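You operate a simulated robot arm through the tools that you are given. There is no shell and no other tool.

The job below is to be done with a simulated two-armed robot. You get a single attempt, and the scene is never put back.

JOB
Mix soap water for tyre leak tests in the green pot.
Fine: pour in all of the water jug, then 20 to 40 ml of cleaner so that suds show; jug and bottle go back where they stood, the green cap in. Set down upright: water jug, green bottle cap, cleaner bottle.

The check looks at the end state, three seconds after you hand in, the way a careful person would. Anything else that was tipped, shoved, dropped, spilled or broken makes it a failure. Lids that push on must go on centred and level and be pressed home; caps that screw on are set level and turned clockwise until they are tight.

ROBOT AND FRAMES
Two 7-joint arms with fingered hands on one trunk that stands fixed in place. Base frame: the origin is at the foot of the trunk, x ahead of it, y to its left, z up. Units: mm, degrees, N and s.
The left shoulder is at [24, 186, 1420], the right one opposite. With the tool pointing down near the work surface each hand reaches from about 100 to 600 mm from the base axis, measured 20 degrees to its own side. Payload 3.6 kg a hand.
Tool frame (each hand has its own): the origin (TCP) lies between the finger pads and is the grasp point; the fingertips stand 26 mm ahead of it; z points along the fingers, y is the line along which they close. The gripper opens to 88 mm. The gripper's body begins 30 mm behind the TCP. The gripper is a hand of 3 fingers: y runs from the thumb to the fingers, the wrist lies at [-17, -98, -164] in the tool frame, and closing takes about 1.5 s.
Orientation is that of the tool frame in the base frame, as a unit quaternion [w, x, y, z]. With the fingers straight down and the wrist toward the robot, the tool's x, y and z point along [0, 1, 0], [1, 0, 0] and [0, 0, -1] of the base frame.

CONTROLS
- The arms move only by the tool play_rows. It takes "left_commands", "right_commands" or both (then of equal length, played together; a hand with none holds still); each is a list of rows, each an object (a shift or turn left out is 0, a gripper value left out holds the last) with "delta_pos": the shift along the base's x, y, z in units of 25 mm (1.0 is 25 mm), a list of three; "turn": the turn, a rotation vector about the base's x, y, z in units of 8 degrees (1.0 is 8 degrees), a list of three; "fingers": the opening, from 0 (shut) to 1 (fully open). In form: [{"delta_pos": [dx, dy, dz], "turn": [rx, ry, rz], "fingers": fingers}, ...]. A call has 1 to 20 rows; each row shifts and turns the commanded pose from where the row before left it. A call with a number of a shift or a turn outside -1 to 1 is refused whole. Each row takes 0.2 s and may step no farther than 50 mm and 8.6 degrees from the row before; otherwise, or with a gripper value out of range, the whole call is refused. A pose out of reach is approached as far as the arm can. The call stops where the force on the tool passes 90 N (or 10 N more than at its start, if that is more) or the arm is blocked; 0.2 s more then pass. The fingers move at their own pace (about 153 mm/s each) and stop on an object; they squeeze with about 21 N. The grip force told is the motor's: it shows also when the fingers shut on nothing. Time passes only in rows, and 0.2 s behind the last, so rows that do not move let the fingers close. It gives the time, the measured TCP pose, the force on the tool (base axes), the opening and the grip force at its end, in the units of the frame above (readings bear some noise), with the torque about the TCP (base axes, N m) and any sound that the robot's microphone picked up.
- Cameras (640 x 400 px; columns grow to the right, rows downward): "scene" is now at [203.1, -52.5, 1317.2]; the picture's right is [-0.61, -0.80, 0.00], its down [-0.47, 0.36, -0.81] and it looks along [0.64, -0.49, -0.59] (base axes); focal length 214 px, centre (320, 200). "left" rides on the left gripper at [-56, -80, -102] in its tool frame; the picture's right is [-0.73, -0.32, 0.60], its down [0.62, -0.67, 0.41] and it looks along [0.27, 0.68, 0.69] (tool axes); focal length 247 px, centre (320, 200). "right" rides on the right gripper at [56, -80, -102] in its tool frame; the picture's right is [-0.73, 0.32, -0.60], its down [-0.62, -0.67, 0.41] and it looks along [-0.27, 0.68, 0.69] (tool axes); focal length 247 px, centre (320, 200). There is no depth. A picture from a camera that has moved, and an enlarged one, comes with that camera's place and axes in the base frame and with its lens.
- snapshot(camera): a new picture of that camera. It takes no simulated time.
- raise_lower(by): slides the trunk up (or, below 0, down) by that many mm; the arms and the scene camera ride with it, the base frame stays. It gives what a move gives, with no picture.
- hand_shape(shape, hand): the hand has 3 fingers and takes this shape, open, in about a second: jaw (thumb against the fingers, like two jaws); tri (thumb and two fingers); tip (a fingertip pinch); poke (one finger out to press); point (the index stretched); flat (the hand flat); cup (the hand cupped); fist (a fist). The gripper value then closes the fingers along that shape, each until it touches; the sizes above hold for jaw. It gives what a move gives, with no picture.
- turn_head(pan, tilt): turns the head with the scene camera to pan (to the left, within 60 degrees either way) and tilt (down, from -29 to 69), counted from straight ahead of the robot. It gives what a move gives.
- inspect(camera, box): a new picture of the part [left, top, right, bottom] of that camera's present view, enlarged. It takes no simulated time.
- finish_job(): hands the job in; it is judged then, once.

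Nothing tells you positions but the pictures and the camera data. Unless the task says otherwise, let go and move clear before handing in.

The tools are called after "Emit:" as a command line: name --argument value ..., lists and objects as JSON in quotes. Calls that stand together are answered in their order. play_rows: Moves the arms, as the interface text tells. Its arguments: {"type":"object","properties":{"left_commands":{"type":"array","items":{"type":"object","properties":{"delta_pos":{"type":"array","items":{"type":"number"}},"turn":{"type":"array","items":{"type":"number"}},"fingers":{"type":"number"}}}},"right_commands":{"type":"array","items":{"type":"object","properties":{"delta_pos":{"type":"array","items":{"type":"number"}},"turn":{"type":"array","items":{"type":"number"}},"fingers":{"type":"number"}}}}},"required":[]} The other tools are called the same way: raise_lower (by) slides the trunk up or down; hand_shape (shape, hand) gives the hand a shape; turn_head (pan, tilt) turns the head that bears the scene camera; snapshot (camera) takes a picture; inspect (camera, box) takes an enlarged picture of a part of a camera's view; finish_job () hands the job in.

At the start:

```text
clock: 0.0
left_position: [471.5, -68.1, 1231.6]
left_ee_rot: [0.0, 0.706, 0.708, 0.001]
left_contact_force: [-0.3, 0.5, 0.0]
left_moment: [-0.03, 0.0, 0.0]
left_width: 87.8
left_finger_force: 0.1
left_shape: jaw
right_position: [292.9, -408.8, 1237.3]
right_ee_rot: [-0.001, 0.706, 0.708, 0.0]
right_contact_force: [0.3, 0.1, -0.2]
right_moment: [0.0, 0.01, 0.0]
right_width: 87.7
right_finger_force: 0.1
right_shape: jaw
trunk travel left (down, up): [-562.0, 195.0]
head pan, tilt: [-37.3, 36.0]
```

scene: 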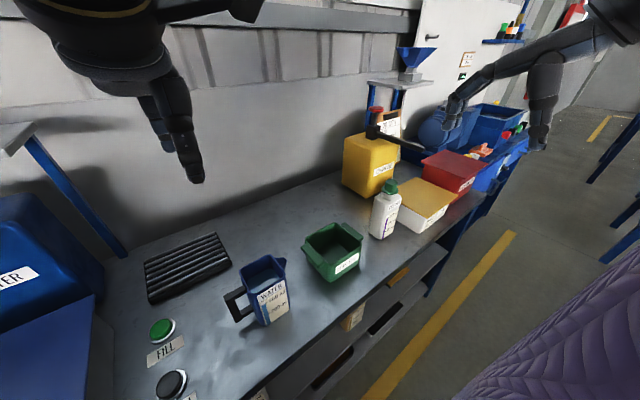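
right: 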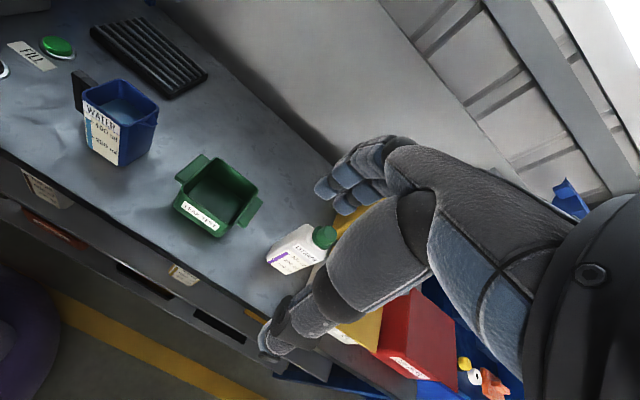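
left: 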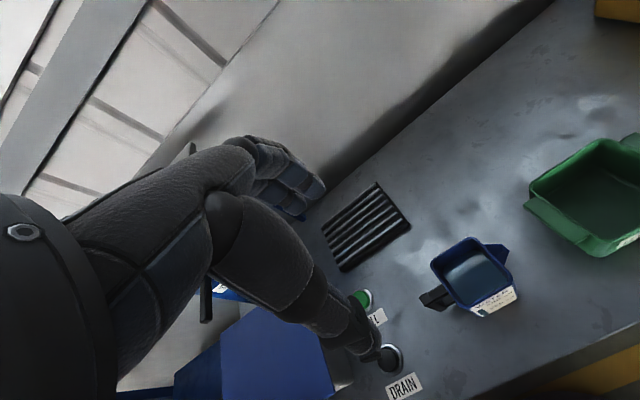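

I see a bench with a blue water jug (handle toward the left), a green pot, and a white cleaner bottle with a green cap. I'll look closer before moving.

Emit:
inspect --camera "scene" --box '[200, 220, 400, 345]'

Emit:
inspect --camera "scene" --box '[300, 130, 500, 255]'

Emit:
inspect --camera "right" --box '[50, 50, 370, 250]'

Emit:
inspect --camera "left" --box '[320, 120, 640, 320]'

```text
3.20 times, centred on (300, 282) of scene
camera zoom: at [203.1, -52.5, 1317.2], right [-0.61, -0.8, 0.0], down [-0.47, 0.36, -0.81], along [0.64, -0.49, -0.59], focal length 686 px, centre (384, -64)
```

zoom: 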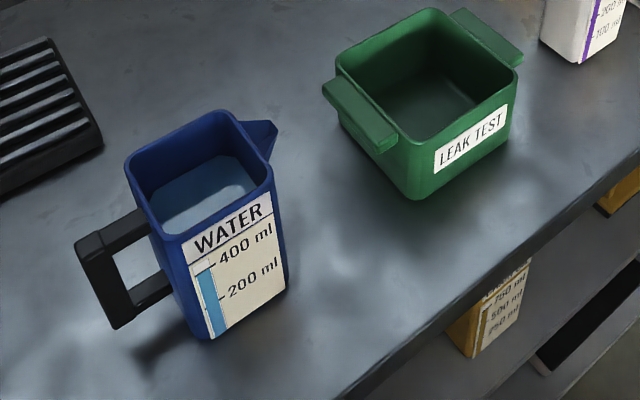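

```text
3.20 times, centred on (400, 192) of scene
camera zoom: at [203.1, -52.5, 1317.2], right [-0.61, -0.8, 0.0], down [-0.47, 0.36, -0.81], along [0.64, -0.49, -0.59], focal length 686 px, centre (64, 224)
```

zoom: 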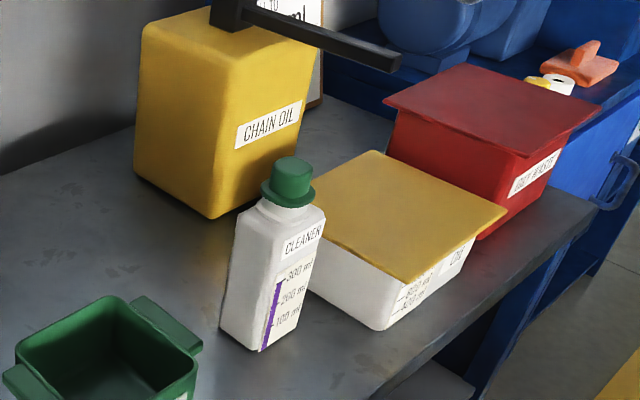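

```text
2.00 times, centred on (210, 150) of right
camera zoom: at [213.8, -353.1, 1339.5], right [0.32, -0.73, 0.6], down [-0.66, -0.62, -0.41], along [0.67, -0.27, -0.69], focal length 494 px, centre (540, 300)
```

zoom: 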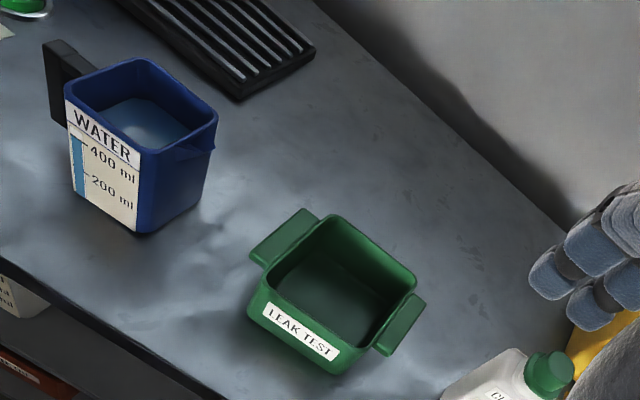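

```text
2.00 times, centred on (480, 220) of left
camera zoom: at [391.3, -124.7, 1333.1], right [-0.32, -0.74, -0.6], down [-0.67, 0.62, -0.41], along [0.67, 0.27, -0.69], focal length 494 px, centre (0, 160)
```

zoom: 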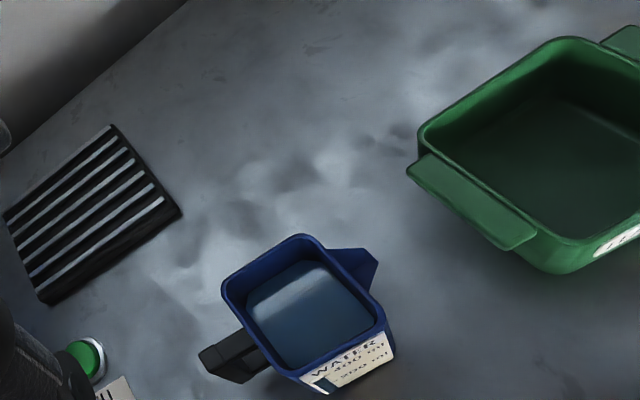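

I see the bench from the head camera; jug spout seems to face the pot, with the label faces toward the robot. I'll zoom in strongly on each object to measure them before any move.

Emit:
inspect --camera "scene" --box '[350, 165, 430, 245]'

Emit:
inspect --camera "scene" --box '[215, 245, 305, 335]'

Emit:
inspect --camera "scene" --box '[290, 210, 380, 290]'

Emit:
inspect --camera "right" --box '[240, 200, 360, 300]'

Emit:
inspect --camera "right" --box '[160, 140, 270, 245]'

Emit:
inspect --camera "right" --box '[60, 60, 170, 175]'

```text
5.00 times, centred on (390, 205) of scene
camera zoom: at [203.1, -52.5, 1317.2], right [-0.61, -0.8, 0.0], down [-0.47, 0.36, -0.81], along [0.64, -0.49, -0.59], focal length 1072 px, centre (-30, 175)
```

zoom: 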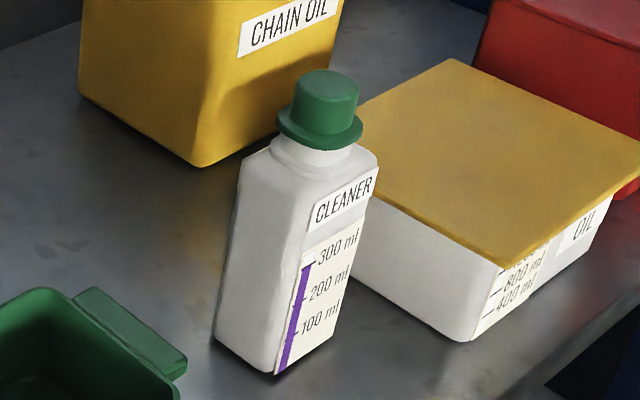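

```text
4.44 times, centred on (260, 290) of scene
camera zoom: at [203.1, -52.5, 1317.2], right [-0.61, -0.8, 0.0], down [-0.47, 0.36, -0.81], along [0.64, -0.49, -0.59], focal length 953 px, centre (587, -200)
```

zoom: 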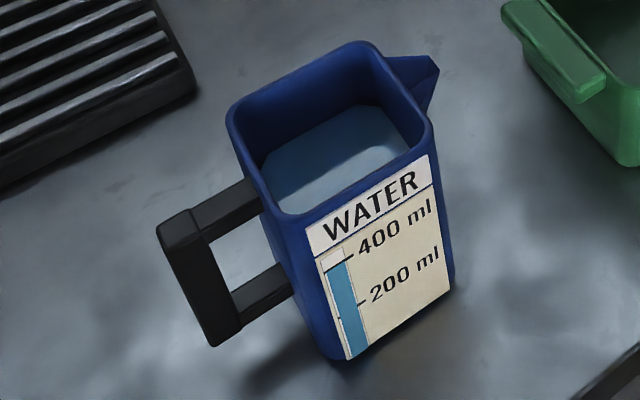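

```text
5.00 times, centred on (335, 250) of scene
camera zoom: at [203.1, -52.5, 1317.2], right [-0.61, -0.8, 0.0], down [-0.47, 0.36, -0.81], along [0.64, -0.49, -0.59], focal length 1072 px, centre (245, -50)
```

zoom: 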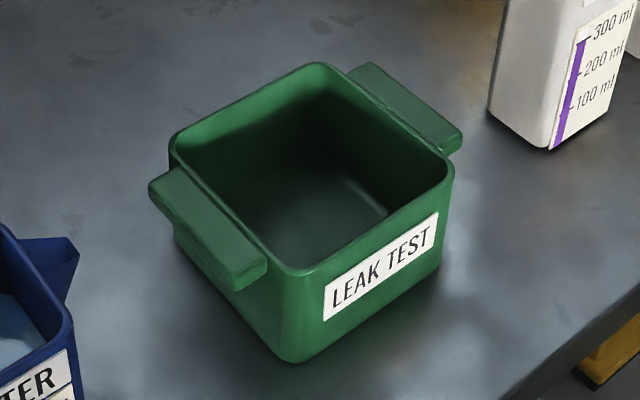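

```text
4.00 times, centred on (300, 250) of right
camera zoom: at [213.8, -353.1, 1339.5], right [0.32, -0.73, 0.6], down [-0.66, -0.62, -0.41], along [0.67, -0.27, -0.69], focal length 988 px, centre (400, 0)
```

zoom: 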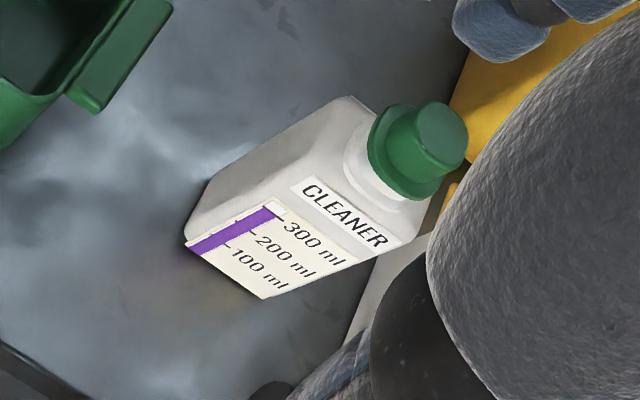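

```text
3.81 times, centred on (215, 192) of right
camera zoom: at [213.8, -353.1, 1339.5], right [0.32, -0.73, 0.6], down [-0.66, -0.62, -0.41], along [0.67, -0.27, -0.69], focal length 941 px, centre (720, 229)
```

zoom: 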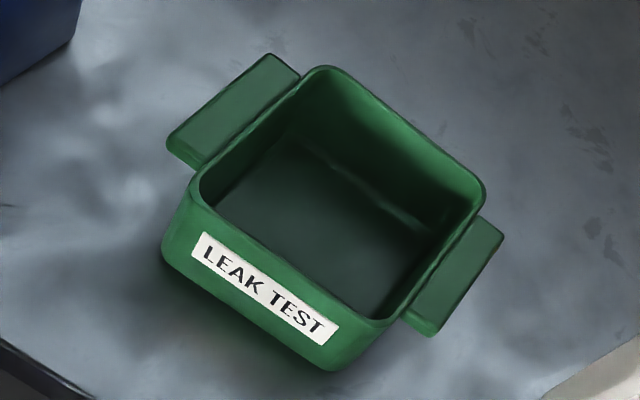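

```text
3.48 times, centred on (115, 118) of right
camera zoom: at [213.8, -353.1, 1339.5], right [0.32, -0.73, 0.6], down [-0.66, -0.62, -0.41], along [0.67, -0.27, -0.69], focal length 859 px, centre (1033, 487)
```

zoom: 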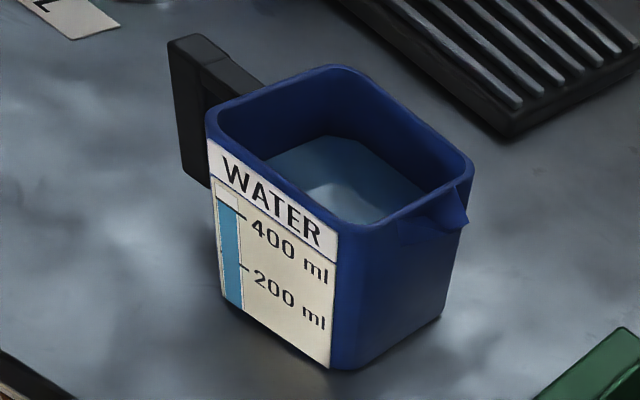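

The jug (about 70 mm square, rim near z 930) stands near x 498, y -122 with its spout toward -y. The pot is centred near (521, -342) with its rim near z 860, and the bottle is near (508, -553) with the table at about z 780. I'll first move the left hand clear of the jug, then lower the trunk for better reach and a second viewpoint.

Emit:
play_rows --left_commands '[{"delta_pos": [-0.5, 1, 0]}, {"delta_pos": [-0.5, 1, 0]}, {"delta_pos": [-0.5, 1, 0]}, {"delta_pos": [-0.5, 1, 0]}, {"delta_pos": [-0.5, 1, 0]}, {"delta_pos": [-0.5, 1, 0]}, {"delta_pos": [-0.5, 1, 0]}, {"delta_pos": [-0.5, 1, 0]}, {"delta_pos": [0, 0, 0]}]'

Emit:
snapshot --camera "scene"

Emit:
snapshot --camera "left"

```text
clock: 2.0
left_position: [370.9, 132.7, 1230.9]
left_ee_rot: [0.0, 0.707, 0.707, -0.001]
left_contact_force: [0.1, 0.1, -0.5]
left_moment: [0.02, 0.03, 0.0]
left_width: 87.7
left_finger_force: 0.1
left_shape: jaw
right_position: [293.6, -409.7, 1236.0]
right_ee_rot: [-0.002, 0.707, 0.708, 0.0]
right_contact_force: [0.3, 0.3, -1.2]
right_moment: [0.03, 0.03, 0.01]
right_width: 87.6
right_finger_force: 0.1
right_shape: jaw
trunk travel left (down, up): [-562.0, 195.0]
head pan, tilt: [-37.3, 36.0]
```

```text
taken
camera scene: at [203.4, -53.0, 1317.1], right [-0.61, -0.8, 0.0], down [-0.47, 0.36, -0.81], along [0.64, -0.49, -0.59], focal length 214 px, centre (320, 200)
```

scene: 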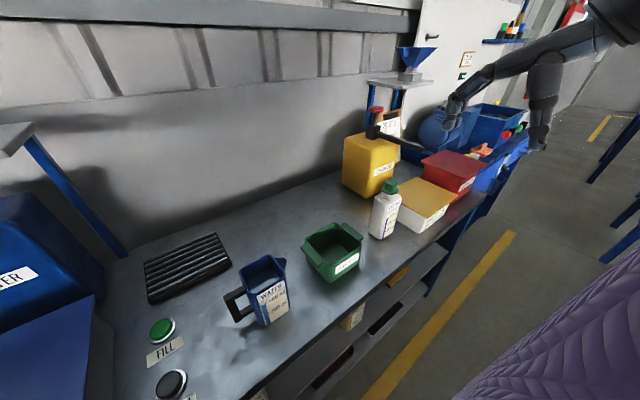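

```text
taken
camera left: at [291.3, 75.4, 1333.3], right [-0.32, -0.73, -0.6], down [-0.67, 0.62, -0.41], along [0.67, 0.27, -0.69], focal length 247 px, centre (320, 200)
```

left: 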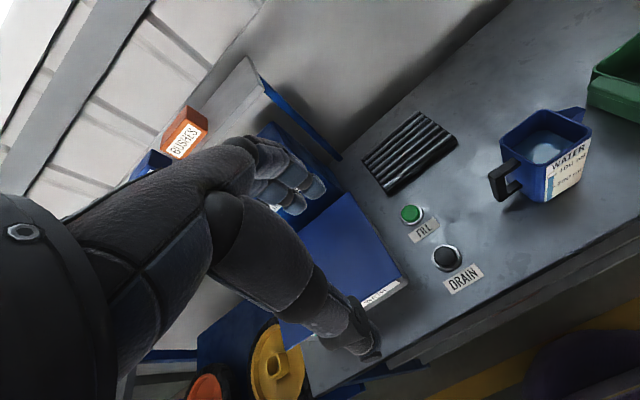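

The left hand is clear now. A purple quilted object shows near the robot's right side, so I'll turn the head to see what it is before moving further.

Emit:
turn_head --pan -60 --tilt 55

Emit:
snapshot --camera "scene"

Emit:
snapshot --camera "right"

```text
clock: 2.9
left_position: [370.4, 133.3, 1230.9]
left_ee_rot: [0.0, 0.706, 0.708, -0.001]
left_contact_force: [0.1, -0.1, -0.3]
left_moment: [-0.03, 0.01, 0.0]
left_width: 87.5
left_finger_force: 0.1
left_shape: jaw
right_position: [292.7, -409.6, 1237.2]
right_ee_rot: [-0.001, 0.706, 0.708, 0.0]
right_contact_force: [0.1, 0.3, -0.1]
right_moment: [0.0, -0.01, -0.01]
right_width: 87.7
right_finger_force: 0.0
right_shape: jaw
trunk travel left (down, up): [-562.0, 195.0]
head pan, tilt: [-60.0, 55.0]
```

```text
taken
camera scene: at [169.6, -61.8, 1290.6], right [-0.87, -0.5, 0.0], down [-0.41, 0.71, -0.57], along [0.29, -0.5, -0.82], focal length 214 px, centre (320, 200)
```

scene: 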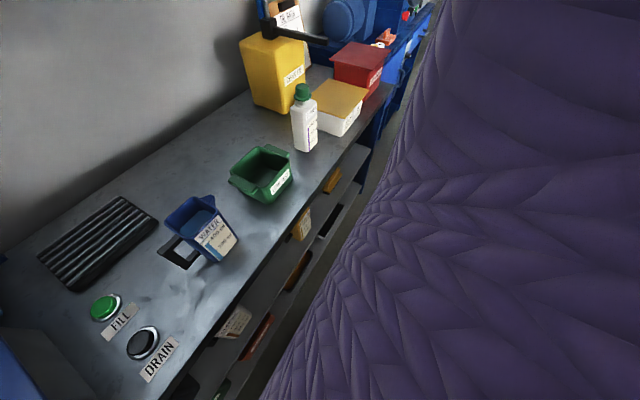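

```text
taken
camera right: at [213.8, -352.9, 1339.5], right [0.32, -0.73, 0.6], down [-0.66, -0.62, -0.41], along [0.67, -0.27, -0.69], focal length 247 px, centre (320, 200)
```

right: 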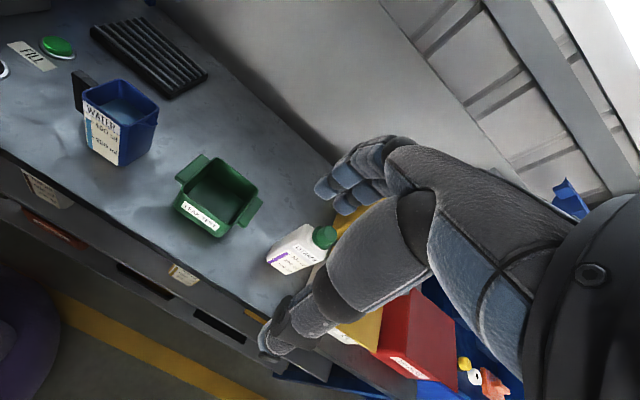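

The purple thing is the robot's own quilted trunk cover, so it is no obstacle. I'll lower the trunk 200 mm and measure again from the new viewpoint.

Emit:
raise_lower --by -200

Emit:
turn_head --pan -37.3 --tilt 36

Emit:
snapshot --camera "scene"

```text
clock: 5.0
left_position: [369.8, 132.0, 1030.2]
left_ee_rot: [0.0, 0.706, 0.708, 0.0]
left_contact_force: [-1.2, 0.7, -0.1]
left_moment: [-0.01, 0.02, 0.0]
left_width: 88.0
left_finger_force: 0.2
left_shape: jaw
right_position: [305.7, -409.2, 1017.8]
right_ee_rot: [-0.026, 0.706, 0.707, -0.024]
right_contact_force: [0.8, -0.4, 0.1]
right_moment: [-0.02, 0.02, -0.01]
right_width: 88.0
right_finger_force: 0.0
right_shape: jaw
trunk travel left (down, up): [-362.0, 395.0]
head pan, tilt: [-60.0, 55.0]
```

```text
clock: 5.9
left_position: [370.9, 132.3, 1030.8]
left_ee_rot: [0.0, 0.706, 0.708, 0.0]
left_contact_force: [-0.5, 0.4, 0.2]
left_moment: [-0.02, 0.01, 0.01]
left_width: 87.6
left_finger_force: 0.1
left_shape: jaw
right_position: [306.0, -409.0, 1016.8]
right_ee_rot: [-0.026, 0.706, 0.707, -0.024]
right_contact_force: [0.5, -0.3, 0.3]
right_moment: [0.0, 0.0, 0.02]
right_width: 87.6
right_finger_force: 0.1
right_shape: jaw
trunk travel left (down, up): [-362.0, 395.0]
head pan, tilt: [-37.3, 36.0]
```

```text
taken
camera scene: at [218.7, -52.4, 1108.0], right [-0.61, -0.8, 0.0], down [-0.47, 0.36, -0.81], along [0.64, -0.49, -0.59], focal length 214 px, centre (320, 200)
```

scene: 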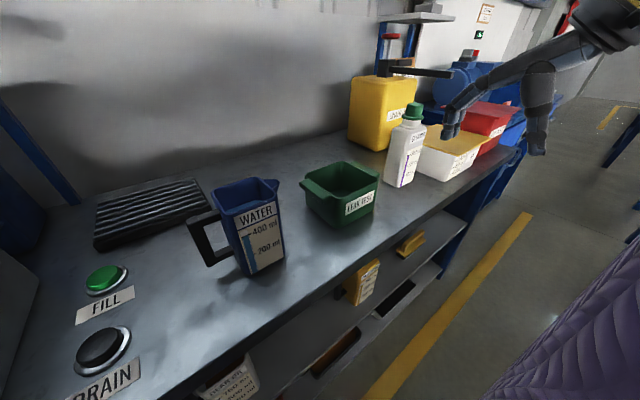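

The trunk is down and the view is lower. The right hand shifted slightly, so I'll zoom in again to triangulate the objects and check the right arm.

Emit:
inspect --camera "scene" --box '[365, 90, 465, 200]'

Emit:
inspect --camera "scene" --box '[180, 165, 300, 285]'

Emit:
inspect --camera "scene" --box '[290, 150, 390, 250]'

Emit:
play_rows --right_commands '[{"delta_pos": [0, 0, 0]}, {"delta_pos": [0, 0, 0]}, {"delta_pos": [0, 0, 0]}]'

```text
3.64 times, centred on (415, 145) of scene
camera zoom: at [218.7, -52.4, 1108.0], right [-0.61, -0.8, 0.0], down [-0.47, 0.36, -0.81], along [0.64, -0.49, -0.59], focal length 780 px, centre (-26, 400)
```

zoom: 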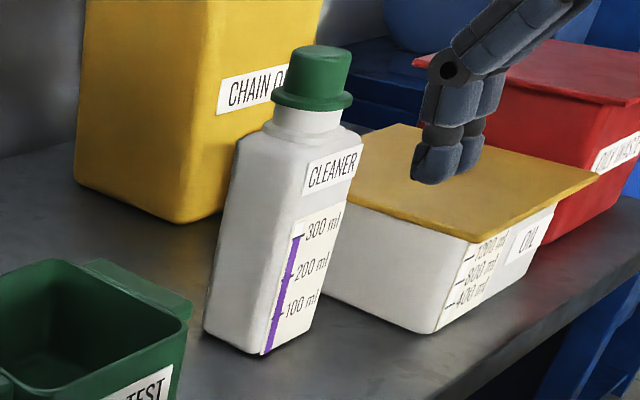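

```text
3.33 times, centred on (240, 225) of scene
camera zoom: at [218.7, -52.4, 1108.0], right [-0.61, -0.8, 0.0], down [-0.47, 0.36, -0.81], along [0.64, -0.49, -0.59], focal length 715 px, centre (587, 117)
```

zoom: 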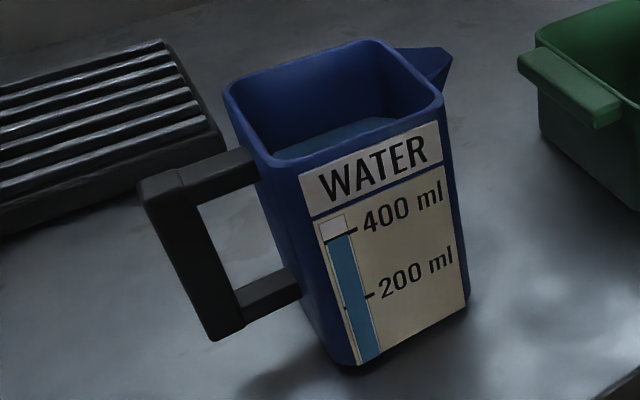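

```text
4.00 times, centred on (340, 200) of scene
camera zoom: at [218.7, -52.4, 1108.0], right [-0.61, -0.8, 0.0], down [-0.47, 0.36, -0.81], along [0.64, -0.49, -0.59], focal length 858 px, centre (240, 200)
```

zoom: 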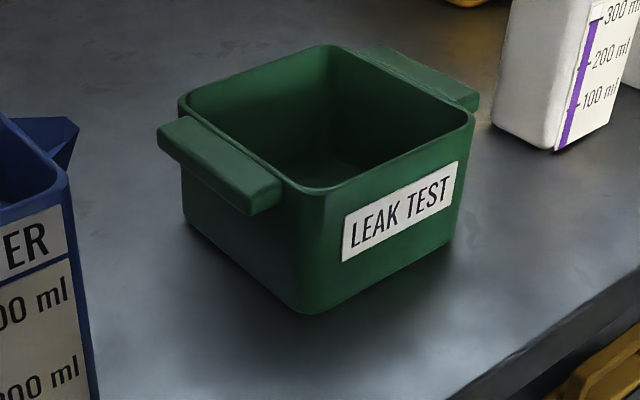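

```text
clock: 6.7
left_position: [371.0, 130.6, 1031.6]
left_ee_rot: [0.0, 0.707, 0.708, -0.001]
left_contact_force: [-0.6, -0.3, 0.0]
left_moment: [-0.01, -0.01, 0.02]
left_width: 87.8
left_finger_force: 0.0
left_shape: jaw
right_position: [307.8, -410.3, 1016.9]
right_ee_rot: [-0.027, 0.707, 0.707, -0.024]
right_contact_force: [0.7, -0.4, -0.4]
right_moment: [-0.03, -0.03, -0.02]
right_width: 87.7
right_finger_force: 0.1
right_shape: jaw
trunk travel left (down, up): [-362.0, 395.0]
head pan, tilt: [-37.3, 36.0]
```

The three estimates agree on a table height near z 802. The jug centre is about (488, -120), the pot about (512, -335) and the bottle axis about (496, -533), with the green stopper's top near z 998. Next I'll test turning the right hand to point forward (+x) in free space.

Emit:
play_rows --right_commands '[{"delta_pos": [0.2, -0.1, 0.1], "turn": [-0.577, -0.577, 0.577]}, {"delta_pos": [0.2, -0.1, 0.1], "turn": [-0.577, -0.577, 0.577]}, {"delta_pos": [0.2, -0.1, 0.1], "turn": [-0.577, -0.577, 0.577]}, {"delta_pos": [0.2, -0.1, 0.1], "turn": [-0.577, -0.577, 0.577]}, {"delta_pos": [0.2, -0.1, 0.1], "turn": [-0.577, -0.577, 0.577]}, {"delta_pos": [0.2, -0.1, 0.1], "turn": [-0.577, -0.577, 0.577]}, {"delta_pos": [0.2, -0.1, 0.1], "turn": [-0.577, -0.577, 0.577]}, {"delta_pos": [0.2, -0.1, 0.1], "turn": [-0.577, -0.577, 0.577]}, {"delta_pos": [0.2, -0.1, 0.1], "turn": [-0.577, -0.577, 0.577]}, {"delta_pos": [0.2, -0.1, 0.1], "turn": [-0.577, -0.577, 0.577]}, {"delta_pos": [0.2, -0.1, 0.1], "turn": [-0.577, -0.577, 0.577]}, {"delta_pos": [0.2, -0.1, 0.1], "turn": [-0.577, -0.577, 0.577]}, {"delta_pos": [0.2, -0.1, 0.1], "turn": [-0.577, -0.577, 0.577]}, {"delta_pos": [0.2, -0.1, 0.1], "turn": [-0.577, -0.577, 0.577]}, {"delta_pos": [0.2, -0.1, 0.1], "turn": [-0.577, -0.577, 0.577]}, {}, {}]'

Emit:
snapshot --camera "scene"

Emit:
snapshot --camera "right"

```text
clock: 10.3
left_position: [371.3, 132.3, 1029.6]
left_ee_rot: [0.0, 0.707, 0.707, 0.0]
left_contact_force: [1.4, -0.2, -0.5]
left_moment: [0.01, 0.02, 0.0]
left_width: 87.5
left_finger_force: 0.0
left_shape: jaw
right_position: [393.8, -458.0, 1053.1]
right_ee_rot: [0.706, 0.025, 0.707, -0.027]
right_contact_force: [-0.7, -0.3, -0.6]
right_moment: [0.0, 0.0, -0.01]
right_width: 87.8
right_finger_force: 0.0
right_shape: jaw
right hand out of reach, approached as far as the arm can: row 1, 2, 3
trunk travel left (down, up): [-362.0, 395.0]
head pan, tilt: [-37.3, 36.0]
```

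```text
taken
camera scene: at [218.9, -52.4, 1108.0], right [-0.61, -0.8, 0.0], down [-0.47, 0.36, -0.81], along [0.64, -0.49, -0.59], focal length 214 px, centre (320, 200)
```

scene: 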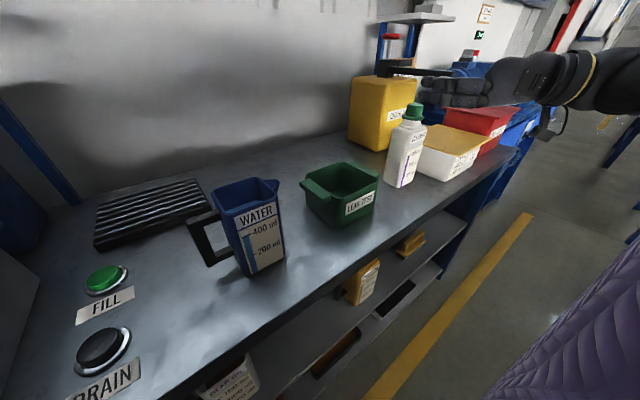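

```text
taken
camera right: at [285.7, -531.3, 996.7], right [-0.57, 0.36, 0.74], down [0.36, -0.69, 0.62], along [0.73, 0.63, 0.26], focal length 247 px, centre (320, 200)
```

right: 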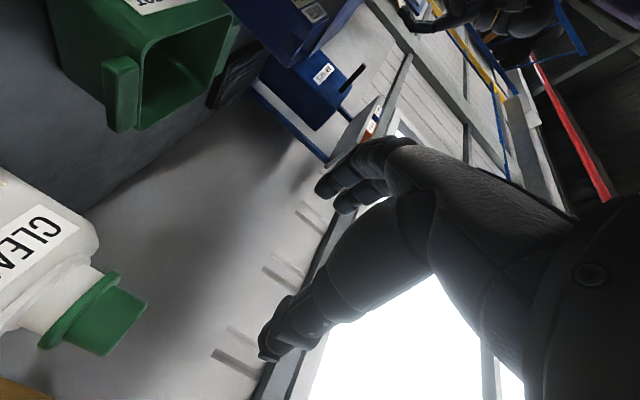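

The right hand now points forward with about 4° of yaw error, which I'll correct. Then I'll test the pouring roll (+112° about x) in free air to see whether the arm can follow.

Emit:
play_rows --right_commands '[{"turn": [0, 0, 0.53]}, {"turn": [1, 0, 0]}, {"turn": [1, 0, 0]}, {"turn": [1, 0, 0]}, {"turn": [1, 0, 0]}, {"turn": [1, 0, 0]}, {"turn": [1, 0, 0]}, {"turn": [1, 0, 0]}, {"turn": [1, 0, 0]}, {"turn": [1, 0, 0]}, {"turn": [1, 0, 0]}, {"turn": [1, 0, 0]}, {"turn": [1, 0, 0]}, {"turn": [1, 0, 0]}, {"turn": [1, 0, 0]}, {}, {}]'

Emit:
snapshot --camera "scene"

```text
clock: 13.9
left_position: [371.2, 132.2, 1030.8]
left_ee_rot: [0.0, 0.707, 0.707, 0.0]
left_contact_force: [0.5, -0.6, -0.7]
left_moment: [0.0, 0.0, 0.01]
left_width: 87.3
left_finger_force: 0.1
left_shape: jaw
right_position: [354.1, -506.4, 1106.8]
right_ee_rot: [0.395, 0.586, 0.397, 0.586]
right_contact_force: [0.7, 0.3, 0.1]
right_moment: [0.01, 0.0, 0.0]
right_width: 87.6
right_finger_force: 0.0
right_shape: jaw
right hand out of reach, approached as far as the arm can: row 8, 9, 10, 11, 12, 13, 14, 15
trunk travel left (down, up): [-362.0, 395.0]
head pan, tilt: [-37.3, 36.0]
```

```text
taken
camera scene: at [218.8, -52.4, 1108.0], right [-0.61, -0.8, 0.0], down [-0.47, 0.36, -0.81], along [0.64, -0.49, -0.59], focal length 214 px, centre (320, 200)
```

scene: 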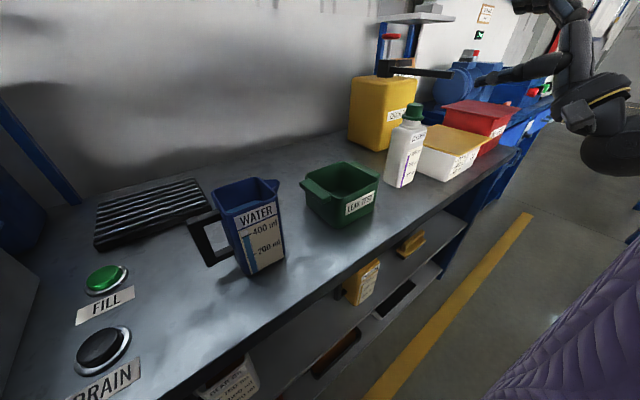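

That roll direction pushes the arm out of reach beyond about 50° here. I'll roll back and test the opposite direction.

Emit:
play_rows --right_commands '[{"turn": [-1, 0, 0]}, {"turn": [-1, 0, 0]}, {"turn": [-1, 0, 0]}, {"turn": [-1, 0, 0]}, {"turn": [-1, 0, 0]}, {"turn": [-1, 0, 0]}, {"turn": [-1, 0, 0]}, {"turn": [-1, 0, 0]}, {"turn": [-1, 0, 0]}, {"turn": [-1, 0, 0]}, {"turn": [-1, 0, 0]}, {"turn": [-1, 0, 0]}, {"turn": [-1, 0, 0]}, {"turn": [-1, 0, 0]}, {}, {}]'

Emit:
play_rows --right_commands '[{"turn": [-1, 0, 0]}, {"turn": [-1, 0, 0]}, {"turn": [-1, 0, 0]}, {"turn": [-1, 0, 0]}, {"turn": [-1, 0, 0]}, {"turn": [-1, 0, 0]}, {"turn": [-1, 0, 0]}, {"turn": [-1, 0, 0]}, {"turn": [-1, 0, 0]}, {"turn": [-1, 0, 0]}, {"turn": [-1, 0, 0]}, {"turn": [-1, 0, 0]}, {"turn": [-1, 0, 0]}, {"turn": [-1, 0, 0]}, {}, {}]'

Emit:
snapshot --camera "scene"

```text
clock: 17.3
left_position: [370.6, 132.7, 1030.5]
left_ee_rot: [0.0, 0.706, 0.708, 0.0]
left_contact_force: [-0.2, -0.4, 0.6]
left_moment: [-0.01, 0.03, -0.04]
left_width: 87.7
left_finger_force: 0.0
left_shape: jaw
right_position: [354.6, -506.7, 1107.3]
right_ee_rot: [0.707, -0.003, 0.708, 0.0]
right_contact_force: [-0.5, 0.7, 0.3]
right_moment: [0.0, -0.01, 0.05]
right_width: 87.8
right_finger_force: 0.0
right_shape: jaw
trunk travel left (down, up): [-362.0, 395.0]
head pan, tilt: [-37.3, 36.0]
```

```text
clock: 20.7
left_position: [370.8, 132.4, 1030.8]
left_ee_rot: [0.001, 0.706, 0.708, 0.0]
left_contact_force: [-0.1, 0.4, 0.2]
left_moment: [-0.03, 0.03, 0.03]
left_width: 87.6
left_finger_force: 0.1
left_shape: jaw
right_position: [354.4, -506.7, 1107.7]
right_ee_rot: [-0.393, 0.587, -0.396, 0.587]
right_contact_force: [-0.4, -0.2, -0.3]
right_moment: [0.02, 0.0, -0.01]
right_width: 88.0
right_finger_force: 0.0
right_shape: jaw
trunk travel left (down, up): [-362.0, 395.0]
head pan, tilt: [-37.3, 36.0]
```

```text
taken
camera scene: at [219.0, -52.3, 1108.0], right [-0.61, -0.8, 0.0], down [-0.47, 0.36, -0.81], along [0.64, -0.49, -0.59], focal length 214 px, centre (320, 200)
```

scene: 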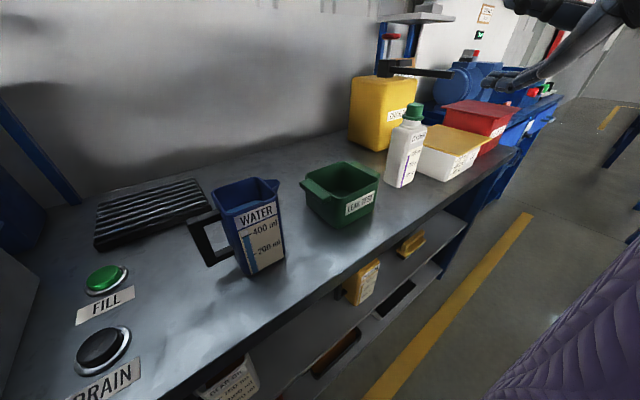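

The -112° roll works well for the right hand, so it can pour the bottle toward +y. By mirror symmetry the left hand should pour the jug toward -y. I'll bring the right hand back upright and off to the right, and turn the left hand to point forward.

Emit:
play_rows --right_commands '[{"turn": [1, 0, 0], "delta_pos": [0, -0.1, 0]}, {"turn": [1, 0, 0], "delta_pos": [0, -0.1, 0]}, {"turn": [1, 0, 0], "delta_pos": [0, -0.1, 0]}, {"turn": [1, 0, 0], "delta_pos": [0, -0.1, 0]}, {"turn": [1, 0, 0], "delta_pos": [0, -0.1, 0]}, {"turn": [1, 0, 0], "delta_pos": [0, -0.1, 0]}, {"turn": [1, 0, 0], "delta_pos": [0, -0.1, 0]}, {"turn": [1, 0, 0], "delta_pos": [0, -0.1, 0]}, {"turn": [1, 0, 0], "delta_pos": [0, -0.1, 0]}, {"turn": [1, 0, 0], "delta_pos": [0, -0.1, 0]}, {"turn": [1, 0, 0]}, {"turn": [1, 0, 0]}, {"turn": [1, 0, 0]}, {"turn": [1, 0, 0]}, {}, {}]' --left_commands '[{"turn": [0.6182, -0.6182, -0.6182]}, {"turn": [0.6182, -0.6182, -0.6182]}, {"turn": [0.6182, -0.6182, -0.6182]}, {"turn": [0.6182, -0.6182, -0.6182]}, {"turn": [0.6182, -0.6182, -0.6182]}, {"turn": [0.6182, -0.6182, -0.6182]}, {"turn": [0.6182, -0.6182, -0.6182]}, {"turn": [0.6182, -0.6182, -0.6182]}, {"turn": [0.6182, -0.6182, -0.6182]}, {"turn": [0.6182, -0.6182, -0.6182]}, {"turn": [0.6182, -0.6182, -0.6182]}, {"turn": [0.6182, -0.6182, -0.6182]}, {"turn": [0.6182, -0.6182, -0.6182]}, {"turn": [0.6182, -0.6182, -0.6182]}, {}, {}]'

Emit:
snapshot --camera "scene"

Emit:
snapshot --camera "left"

```text
clock: 24.1
left_position: [402.7, 114.0, 1019.4]
left_ee_rot: [0.0, 0.707, 0.0, 0.707]
left_contact_force: [-0.8, -0.7, 0.2]
left_moment: [0.0, -0.02, 0.02]
left_width: 87.6
left_finger_force: 0.0
left_shape: jaw
left hand out of reach, approached as far as the arm can: row 1, 2, 3, 4, 5, 6, 8
right_position: [354.2, -532.1, 1108.1]
right_ee_rot: [0.706, -0.002, 0.708, 0.001]
right_contact_force: [0.4, 0.7, -0.8]
right_moment: [0.05, 0.0, -0.02]
right_width: 87.9
right_finger_force: 0.2
right_shape: jaw
trunk travel left (down, up): [-362.0, 395.0]
head pan, tilt: [-37.3, 36.0]
```

```text
taken
camera scene: at [218.8, -52.4, 1108.0], right [-0.61, -0.8, 0.0], down [-0.47, 0.36, -0.81], along [0.64, -0.49, -0.59], focal length 214 px, centre (320, 200)
```

scene: 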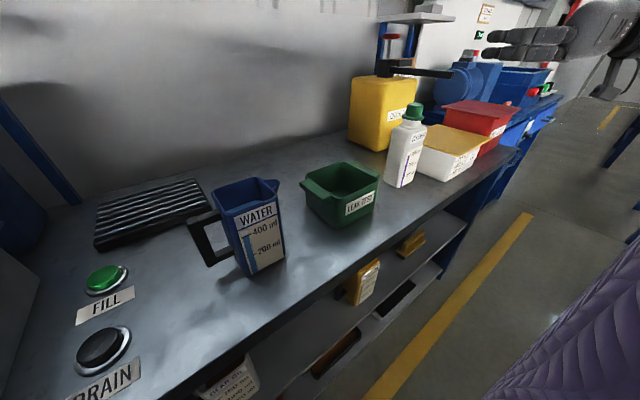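

```text
taken
camera left: at [300.5, 192.5, 964.1], right [0.6, 0.32, -0.73], down [0.41, 0.67, 0.62], along [0.69, -0.68, 0.27], focal length 247 px, centre (320, 200)
```

left: 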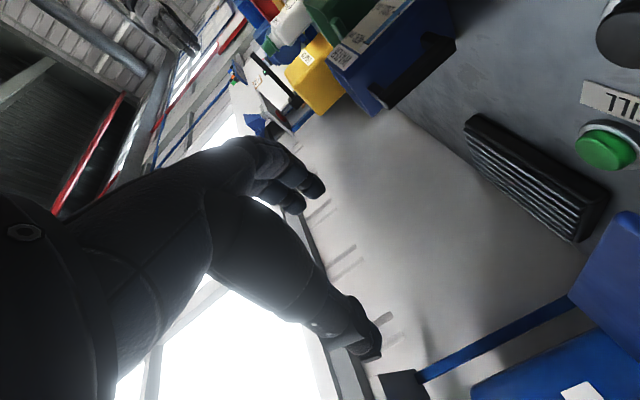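

The left hand now points forward exactly as wanted. I'll test its reach for the pouring pose high above the pot before touching anything.

Emit:
play_rows --left_commands '[{"delta_pos": [0.2, -0.96, 0.5]}, {"delta_pos": [0.2, -0.96, 0.5]}, {"delta_pos": [0.2, -0.96, 0.5]}, {"delta_pos": [0.2, -0.96, 0.5]}, {"delta_pos": [0.2, -0.96, 0.4]}, {"delta_pos": [0.2, -0.96, 0]}, {"delta_pos": [0.2, -0.96, 0]}, {"delta_pos": [0.2, -0.96, 0]}, {"delta_pos": [0.2, -0.96, 0]}, {"delta_pos": [0.2, -0.96, 0]}, {"delta_pos": [0.2, -0.96, 0]}, {"delta_pos": [0.2, -0.96, 0]}, {"delta_pos": [0.2, -0.96, 0]}, {"delta_pos": [0.2, -0.96, 0]}, {"delta_pos": [0.2, -0.96, 0]}, {"delta_pos": [0.2, -0.96, 0]}, {"delta_pos": [0.2, -0.96, 0]}, {}]'

Emit:
play_rows --left_commands '[{"turn": [1, 0, 0]}, {"turn": [1, 0, 0]}, {"turn": [1, 0, 0]}, {"turn": [1, 0, 0]}, {"turn": [1, 0, 0]}, {"turn": [1, 0, 0]}, {"turn": [1, 0, 0]}, {"turn": [1, 0, 0]}, {"turn": [1, 0, 0]}, {"turn": [1, 0, 0]}, {"turn": [1, 0, 0]}, {"turn": [1, 0, 0]}, {"turn": [1, 0, 0]}, {"turn": [1, 0, 0]}, {}, {}]'

Emit:
snapshot --camera "scene"

Emit:
snapshot --camera "left"

```text
clock: 27.9
left_position: [484.4, -282.8, 1079.0]
left_ee_rot: [-0.001, 0.708, 0.001, 0.707]
left_contact_force: [0.1, 0.0, -0.4]
left_moment: [0.03, 0.0, 0.01]
left_width: 87.8
left_finger_force: 0.0
left_shape: jaw
left hand out of reach, approached as far as the arm can: row 17
right_position: [354.1, -533.0, 1106.4]
right_ee_rot: [0.706, -0.002, 0.708, 0.001]
right_contact_force: [-0.4, -0.6, 0.3]
right_moment: [0.01, -0.01, 0.0]
right_width: 87.6
right_finger_force: 0.1
right_shape: jaw
trunk travel left (down, up): [-362.0, 395.0]
head pan, tilt: [-37.3, 36.0]
```

```text
clock: 31.3
left_position: [574.6, -103.7, 1069.1]
left_ee_rot: [0.586, -0.395, 0.587, -0.395]
left_contact_force: [0.9, 0.5, -0.6]
left_moment: [0.0, -0.01, -0.02]
left_width: 88.0
left_finger_force: 0.1
left_shape: jaw
left hand out of reach, approached as far as the arm can: row 1, 3, 4, 5, 6, 8, 10, 12, 13, 14
right_position: [355.6, -532.2, 1106.5]
right_ee_rot: [0.706, -0.002, 0.708, 0.001]
right_contact_force: [0.3, 0.4, -0.2]
right_moment: [0.02, 0.02, 0.01]
right_width: 87.6
right_finger_force: 0.0
right_shape: jaw
trunk travel left (down, up): [-362.0, 395.0]
head pan, tilt: [-37.3, 36.0]
```

```text
taken
camera scene: at [219.1, -52.0, 1108.0], right [-0.61, -0.8, 0.0], down [-0.47, 0.36, -0.81], along [0.64, -0.49, -0.59], focal length 214 px, centre (320, 200)
```

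scene: 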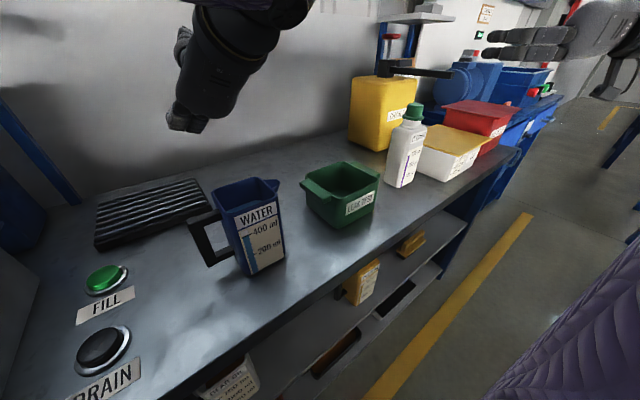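

```text
taken
camera left: at [472.6, -82.5, 1164.9], right [0.6, 0.56, 0.57], down [0.41, -0.83, 0.38], along [0.69, 0.0, -0.73], focal length 247 px, centre (320, 200)
```

left: 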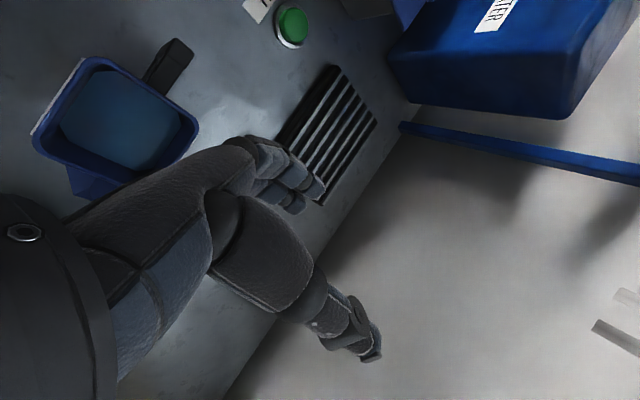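

The left arm can't hold that rolled pose so far to the right, so the jug is better handled by the right arm gripping the handle. I'll retract the left arm and bring the right hand to a fingers-down pose over the bench, well above everything, for another test.

Emit:
play_rows --left_commands '[{"turn": [-1, 0, 0], "delta_pos": [-0.5, 0.7, 0]}, {"turn": [-1, 0, 0], "delta_pos": [-0.5, 0.7, 0]}, {"turn": [-1, 0, 0], "delta_pos": [-0.5, 0.7, 0]}, {"turn": [-1, 0, 0], "delta_pos": [-0.5, 0.7, 0]}, {"turn": [-1, 0, 0], "delta_pos": [-0.5, 0.7, 0]}, {"turn": [-1, 0, 0], "delta_pos": [-0.5, 0.7, 0]}, {"turn": [-1, 0, 0], "delta_pos": [-0.5, 0.7, 0]}, {"turn": [-1, 0, 0], "delta_pos": [-0.5, 0.7, 0]}, {"turn": [-1, 0, 0], "delta_pos": [-0.5, 0.7, 0]}, {"turn": [-1, 0, 0], "delta_pos": [-0.5, 0.7, 0]}, {"turn": [-1, 0, 0], "delta_pos": [-0.5, 0.7, 0]}, {"turn": [-1, 0, 0], "delta_pos": [-0.5, 0.7, 0]}, {"turn": [-1, 0, 0], "delta_pos": [-0.5, 0.7, 0]}, {"turn": [-1, 0, 0], "delta_pos": [-0.5, 0.7, 0]}, {}]'

Emit:
play_rows --right_commands '[{"turn": [0.577, 0.577, -0.577], "delta_pos": [0.2, 0.6, 0.03]}, {"turn": [0.577, 0.577, -0.577], "delta_pos": [0.2, 0.6, 0.03]}, {"turn": [0.577, 0.577, -0.577], "delta_pos": [0.2, 0.6, 0.03]}, {"turn": [0.577, 0.577, -0.577], "delta_pos": [0.2, 0.6, 0.03]}, {"turn": [0.577, 0.577, -0.577], "delta_pos": [0.2, 0.6, 0.03]}, {"turn": [0.577, 0.577, -0.577], "delta_pos": [0.2, 0.6, 0.03]}, {"turn": [0.577, 0.577, -0.577], "delta_pos": [0.2, 0.6, 0.03]}, {"turn": [0.577, 0.577, -0.577], "delta_pos": [0.2, 0.6, 0.03]}, {"turn": [0.577, 0.577, -0.577], "delta_pos": [0.2, 0.6, 0.03]}, {"turn": [0.577, 0.577, -0.577], "delta_pos": [0.2, 0.6, 0.03]}, {"turn": [0.577, 0.577, -0.577], "delta_pos": [0.2, 0.6, 0.03]}, {"turn": [0.577, 0.577, -0.577], "delta_pos": [0.2, 0.6, 0.03]}, {"turn": [0.577, 0.577, -0.577], "delta_pos": [0.2, 0.6, 0.03]}, {"turn": [0.577, 0.577, -0.577], "delta_pos": [0.2, 0.6, 0.03]}, {"turn": [0.577, 0.577, -0.577], "delta_pos": [0.2, 0.6, 0.03]}, {}, {}]'

Emit:
snapshot --camera "scene"

```text
clock: 34.5
left_position: [413.0, 137.9, 1059.9]
left_ee_rot: [0.001, 0.706, 0.0, 0.708]
left_contact_force: [0.1, 0.5, 0.2]
left_moment: [0.02, -0.01, 0.04]
left_width: 87.8
left_finger_force: 0.1
left_shape: jaw
left hand out of reach, approached as far as the arm can: row 13, 14
right_position: [355.5, -532.5, 1107.6]
right_ee_rot: [0.707, -0.002, 0.707, 0.0]
right_contact_force: [-0.1, 0.1, -0.1]
right_moment: [0.0, 0.0, 0.04]
right_width: 87.8
right_finger_force: 0.1
right_shape: jaw
trunk travel left (down, up): [-362.0, 395.0]
head pan, tilt: [-37.3, 36.0]
```

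```text
clock: 38.1
left_position: [412.7, 137.1, 1059.9]
left_ee_rot: [0.0, 0.707, 0.001, 0.707]
left_contact_force: [-1.2, -0.4, 0.0]
left_moment: [-0.01, 0.04, 0.01]
left_width: 87.5
left_finger_force: 0.0
left_shape: jaw
right_position: [430.2, -307.5, 1119.2]
right_ee_rot: [-0.001, 0.707, 0.708, 0.002]
right_contact_force: [-0.4, 0.7, 0.9]
right_moment: [0.01, -0.01, -0.04]
right_width: 88.0
right_finger_force: 0.1
right_shape: jaw
trunk travel left (down, up): [-362.0, 395.0]
head pan, tilt: [-37.3, 36.0]
```

```text
taken
camera scene: at [219.0, -52.3, 1108.0], right [-0.61, -0.8, 0.0], down [-0.47, 0.36, -0.81], along [0.64, -0.49, -0.59], focal length 214 px, centre (320, 200)
```

scene: 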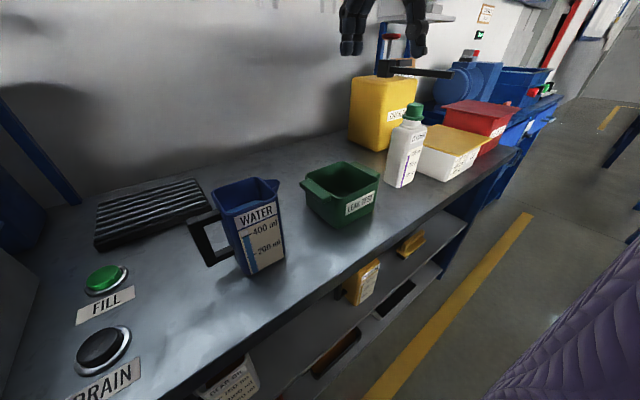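

The right hand is fingers-down over the pot. I'll test tilting it so the fingers swing toward +y, which is the end of the jug pour.

Emit:
play_rows --right_commands '[{"turn": [1, 0, 0], "delta_pos": [0.35, -0.2, 0]}, {"turn": [1, 0, 0], "delta_pos": [0.35, -0.2, 0]}, {"turn": [1, 0, 0], "delta_pos": [0.35, -0.2, 0]}, {"turn": [1, 0, 0], "delta_pos": [0.35, -0.2, 0]}, {"turn": [1, 0, 0], "delta_pos": [0.35, -0.2, 0]}, {"turn": [1, 0, 0], "delta_pos": [0.35, -0.2, 0]}, {"turn": [1, 0, 0], "delta_pos": [0.35, -0.2, 0]}, {"turn": [1, 0, 0], "delta_pos": [0.35, -0.2, 0]}, {}]'

Emit:
play_rows --right_commands '[{"turn": [1, 0, 0]}, {"turn": [1, 0, 0]}, {"turn": [1, 0, 0]}, {}]'

Emit:
snapshot --camera "scene"

```text
clock: 40.1
left_position: [412.4, 138.8, 1061.0]
left_ee_rot: [0.0, 0.707, 0.0, 0.707]
left_contact_force: [-0.7, 0.1, -0.1]
left_moment: [-0.02, -0.02, -0.01]
left_width: 88.0
left_finger_force: 0.1
left_shape: jaw
right_position: [500.7, -348.5, 1119.6]
right_ee_rot: [-0.374, 0.598, 0.6, 0.377]
right_contact_force: [-0.2, -0.9, -0.1]
right_moment: [-0.02, 0.02, 0.03]
right_width: 87.6
right_finger_force: 0.0
right_shape: jaw
trunk travel left (down, up): [-362.0, 395.0]
head pan, tilt: [-37.3, 36.0]
```

```text
clock: 41.1
left_position: [411.8, 137.8, 1059.7]
left_ee_rot: [0.0, 0.706, 0.0, 0.708]
left_contact_force: [0.7, -0.4, -0.2]
left_moment: [-0.01, 0.01, -0.02]
left_width: 87.6
left_finger_force: 0.0
left_shape: jaw
right_position: [500.4, -346.6, 1119.8]
right_ee_rot: [-0.491, 0.508, 0.508, 0.493]
right_contact_force: [0.7, 0.6, 0.0]
right_moment: [0.0, 0.01, 0.0]
right_width: 87.8
right_finger_force: 0.1
right_shape: jaw
trunk travel left (down, up): [-362.0, 395.0]
head pan, tilt: [-37.3, 36.0]
```

```text
taken
camera scene: at [218.8, -52.4, 1108.1], right [-0.61, -0.8, 0.0], down [-0.47, 0.36, -0.81], along [0.64, -0.49, -0.59], focal length 214 px, centre (320, 200)
```

scene: 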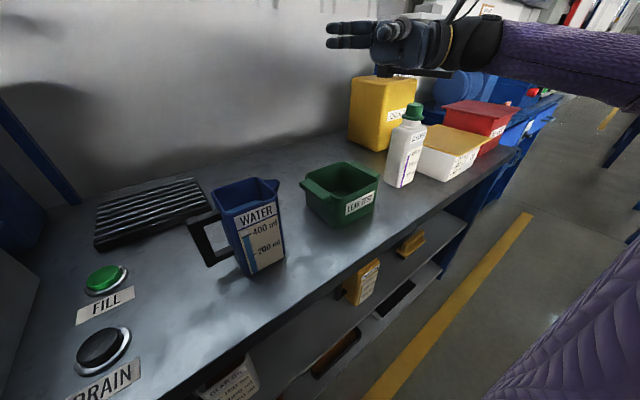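

The right arm reaches the end-of-pour pose easily. I'll move the left hand further left and test the start-of-grasp tilt of the right hand above the jug handle.

Emit:
play_rows --left_commands '[{"delta_pos": [0, 1, 0]}, {"delta_pos": [0, 1, 0]}, {"delta_pos": [0, 1, 0]}, {"delta_pos": [0, 1, 0]}, {"delta_pos": [0, 1, 0]}, {"delta_pos": [0, 1, 0]}, {}]'

Emit:
play_rows --right_commands '[{"turn": [-1, 0, 0], "delta_pos": [0, 0.69, -0.1]}, {"turn": [-1, 0, 0], "delta_pos": [0, 0.69, -0.1]}, {"turn": [-1, 0, 0], "delta_pos": [0, 0.69, -0.1]}, {"turn": [-1, 0, 0], "delta_pos": [0, 0.69, -0.1]}, {"turn": [-1, 0, 0], "delta_pos": [0, 0.69, -0.1]}, {"turn": [-1, 0, 0], "delta_pos": [0, 0.69, -0.1]}, {"turn": [-1, 0, 0], "delta_pos": [0, 0.69, -0.1]}, {"turn": [-1, 0, 0], "delta_pos": [0, 0.69, -0.1]}, {"turn": [-1, 0, 0], "delta_pos": [0, 0.69, -0.1]}, {"turn": [-1, 0, 0], "delta_pos": [0, 0.69, -0.1]}, {"turn": [-1, 0, 0], "delta_pos": [0, 0.69, -0.1]}, {"turn": [-0.5, 0, 0], "delta_pos": [0, 0.69, -0.1]}, {"turn": [-0.5, 0, 0], "delta_pos": [0, 0.69, -0.1]}, {"turn": [-0.5, 0, 0], "delta_pos": [0, 0.69, -0.1]}, {"turn": [-0.5, 0, 0], "delta_pos": [0, 0.69, -0.1]}, {"turn": [-0.5, 0, 0], "delta_pos": [0, 0.69, -0.1]}, {"turn": [-0.5, 0, 0], "delta_pos": [0, 0.69, -0.1]}, {}]'

Emit:
snapshot --camera "scene"

Emit:
snapshot --camera "right"

```text
clock: 42.7
left_position: [411.5, 288.1, 1059.6]
left_ee_rot: [0.001, 0.707, 0.002, 0.707]
left_contact_force: [-0.3, -0.3, 0.3]
left_moment: [0.03, -0.01, -0.01]
left_width: 88.1
left_finger_force: 0.1
left_shape: jaw
right_position: [499.5, -348.6, 1120.3]
right_ee_rot: [-0.491, 0.508, 0.509, 0.492]
right_contact_force: [-0.2, -0.1, 0.1]
right_moment: [0.02, -0.02, -0.02]
right_width: 87.7
right_finger_force: 0.1
right_shape: jaw
trunk travel left (down, up): [-362.0, 395.0]
head pan, tilt: [-37.3, 36.0]
```

```text
clock: 46.5
left_position: [412.3, 286.5, 1059.9]
left_ee_rot: [0.0, 0.707, -0.001, 0.707]
left_contact_force: [-1.1, 0.4, 0.6]
left_moment: [-0.04, 0.0, -0.03]
left_width: 87.9
left_finger_force: 0.0
left_shape: jaw
right_position: [500.0, -55.1, 1077.2]
right_ee_rot: [0.146, 0.691, 0.692, -0.145]
right_contact_force: [0.8, 0.4, 0.2]
right_moment: [0.01, 0.0, 0.01]
right_width: 87.6
right_finger_force: 0.1
right_shape: jaw
trunk travel left (down, up): [-362.0, 395.0]
head pan, tilt: [-37.3, 36.0]
```

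```text
taken
camera scene: at [218.9, -52.7, 1108.0], right [-0.61, -0.8, 0.0], down [-0.47, 0.36, -0.81], along [0.64, -0.49, -0.59], focal length 214 px, centre (320, 200)
```

scene: 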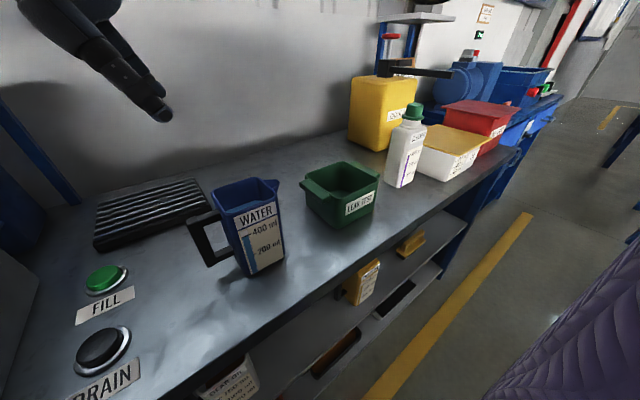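

```text
taken
camera right: at [420.3, 37.3, 1147.2], right [0.32, -0.43, 0.85], down [-0.66, -0.74, -0.12], along [0.68, -0.52, -0.52], focal length 247 px, centre (320, 200)
```

right: 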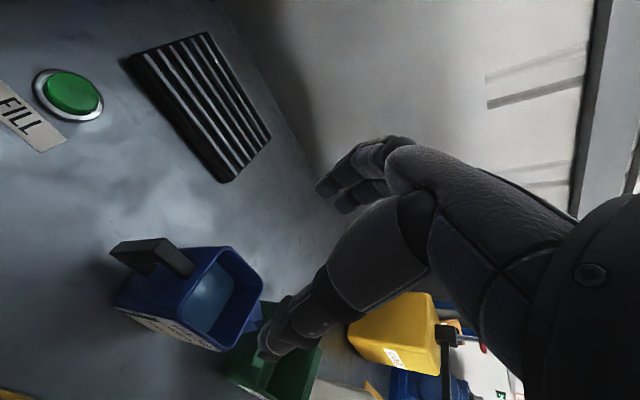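

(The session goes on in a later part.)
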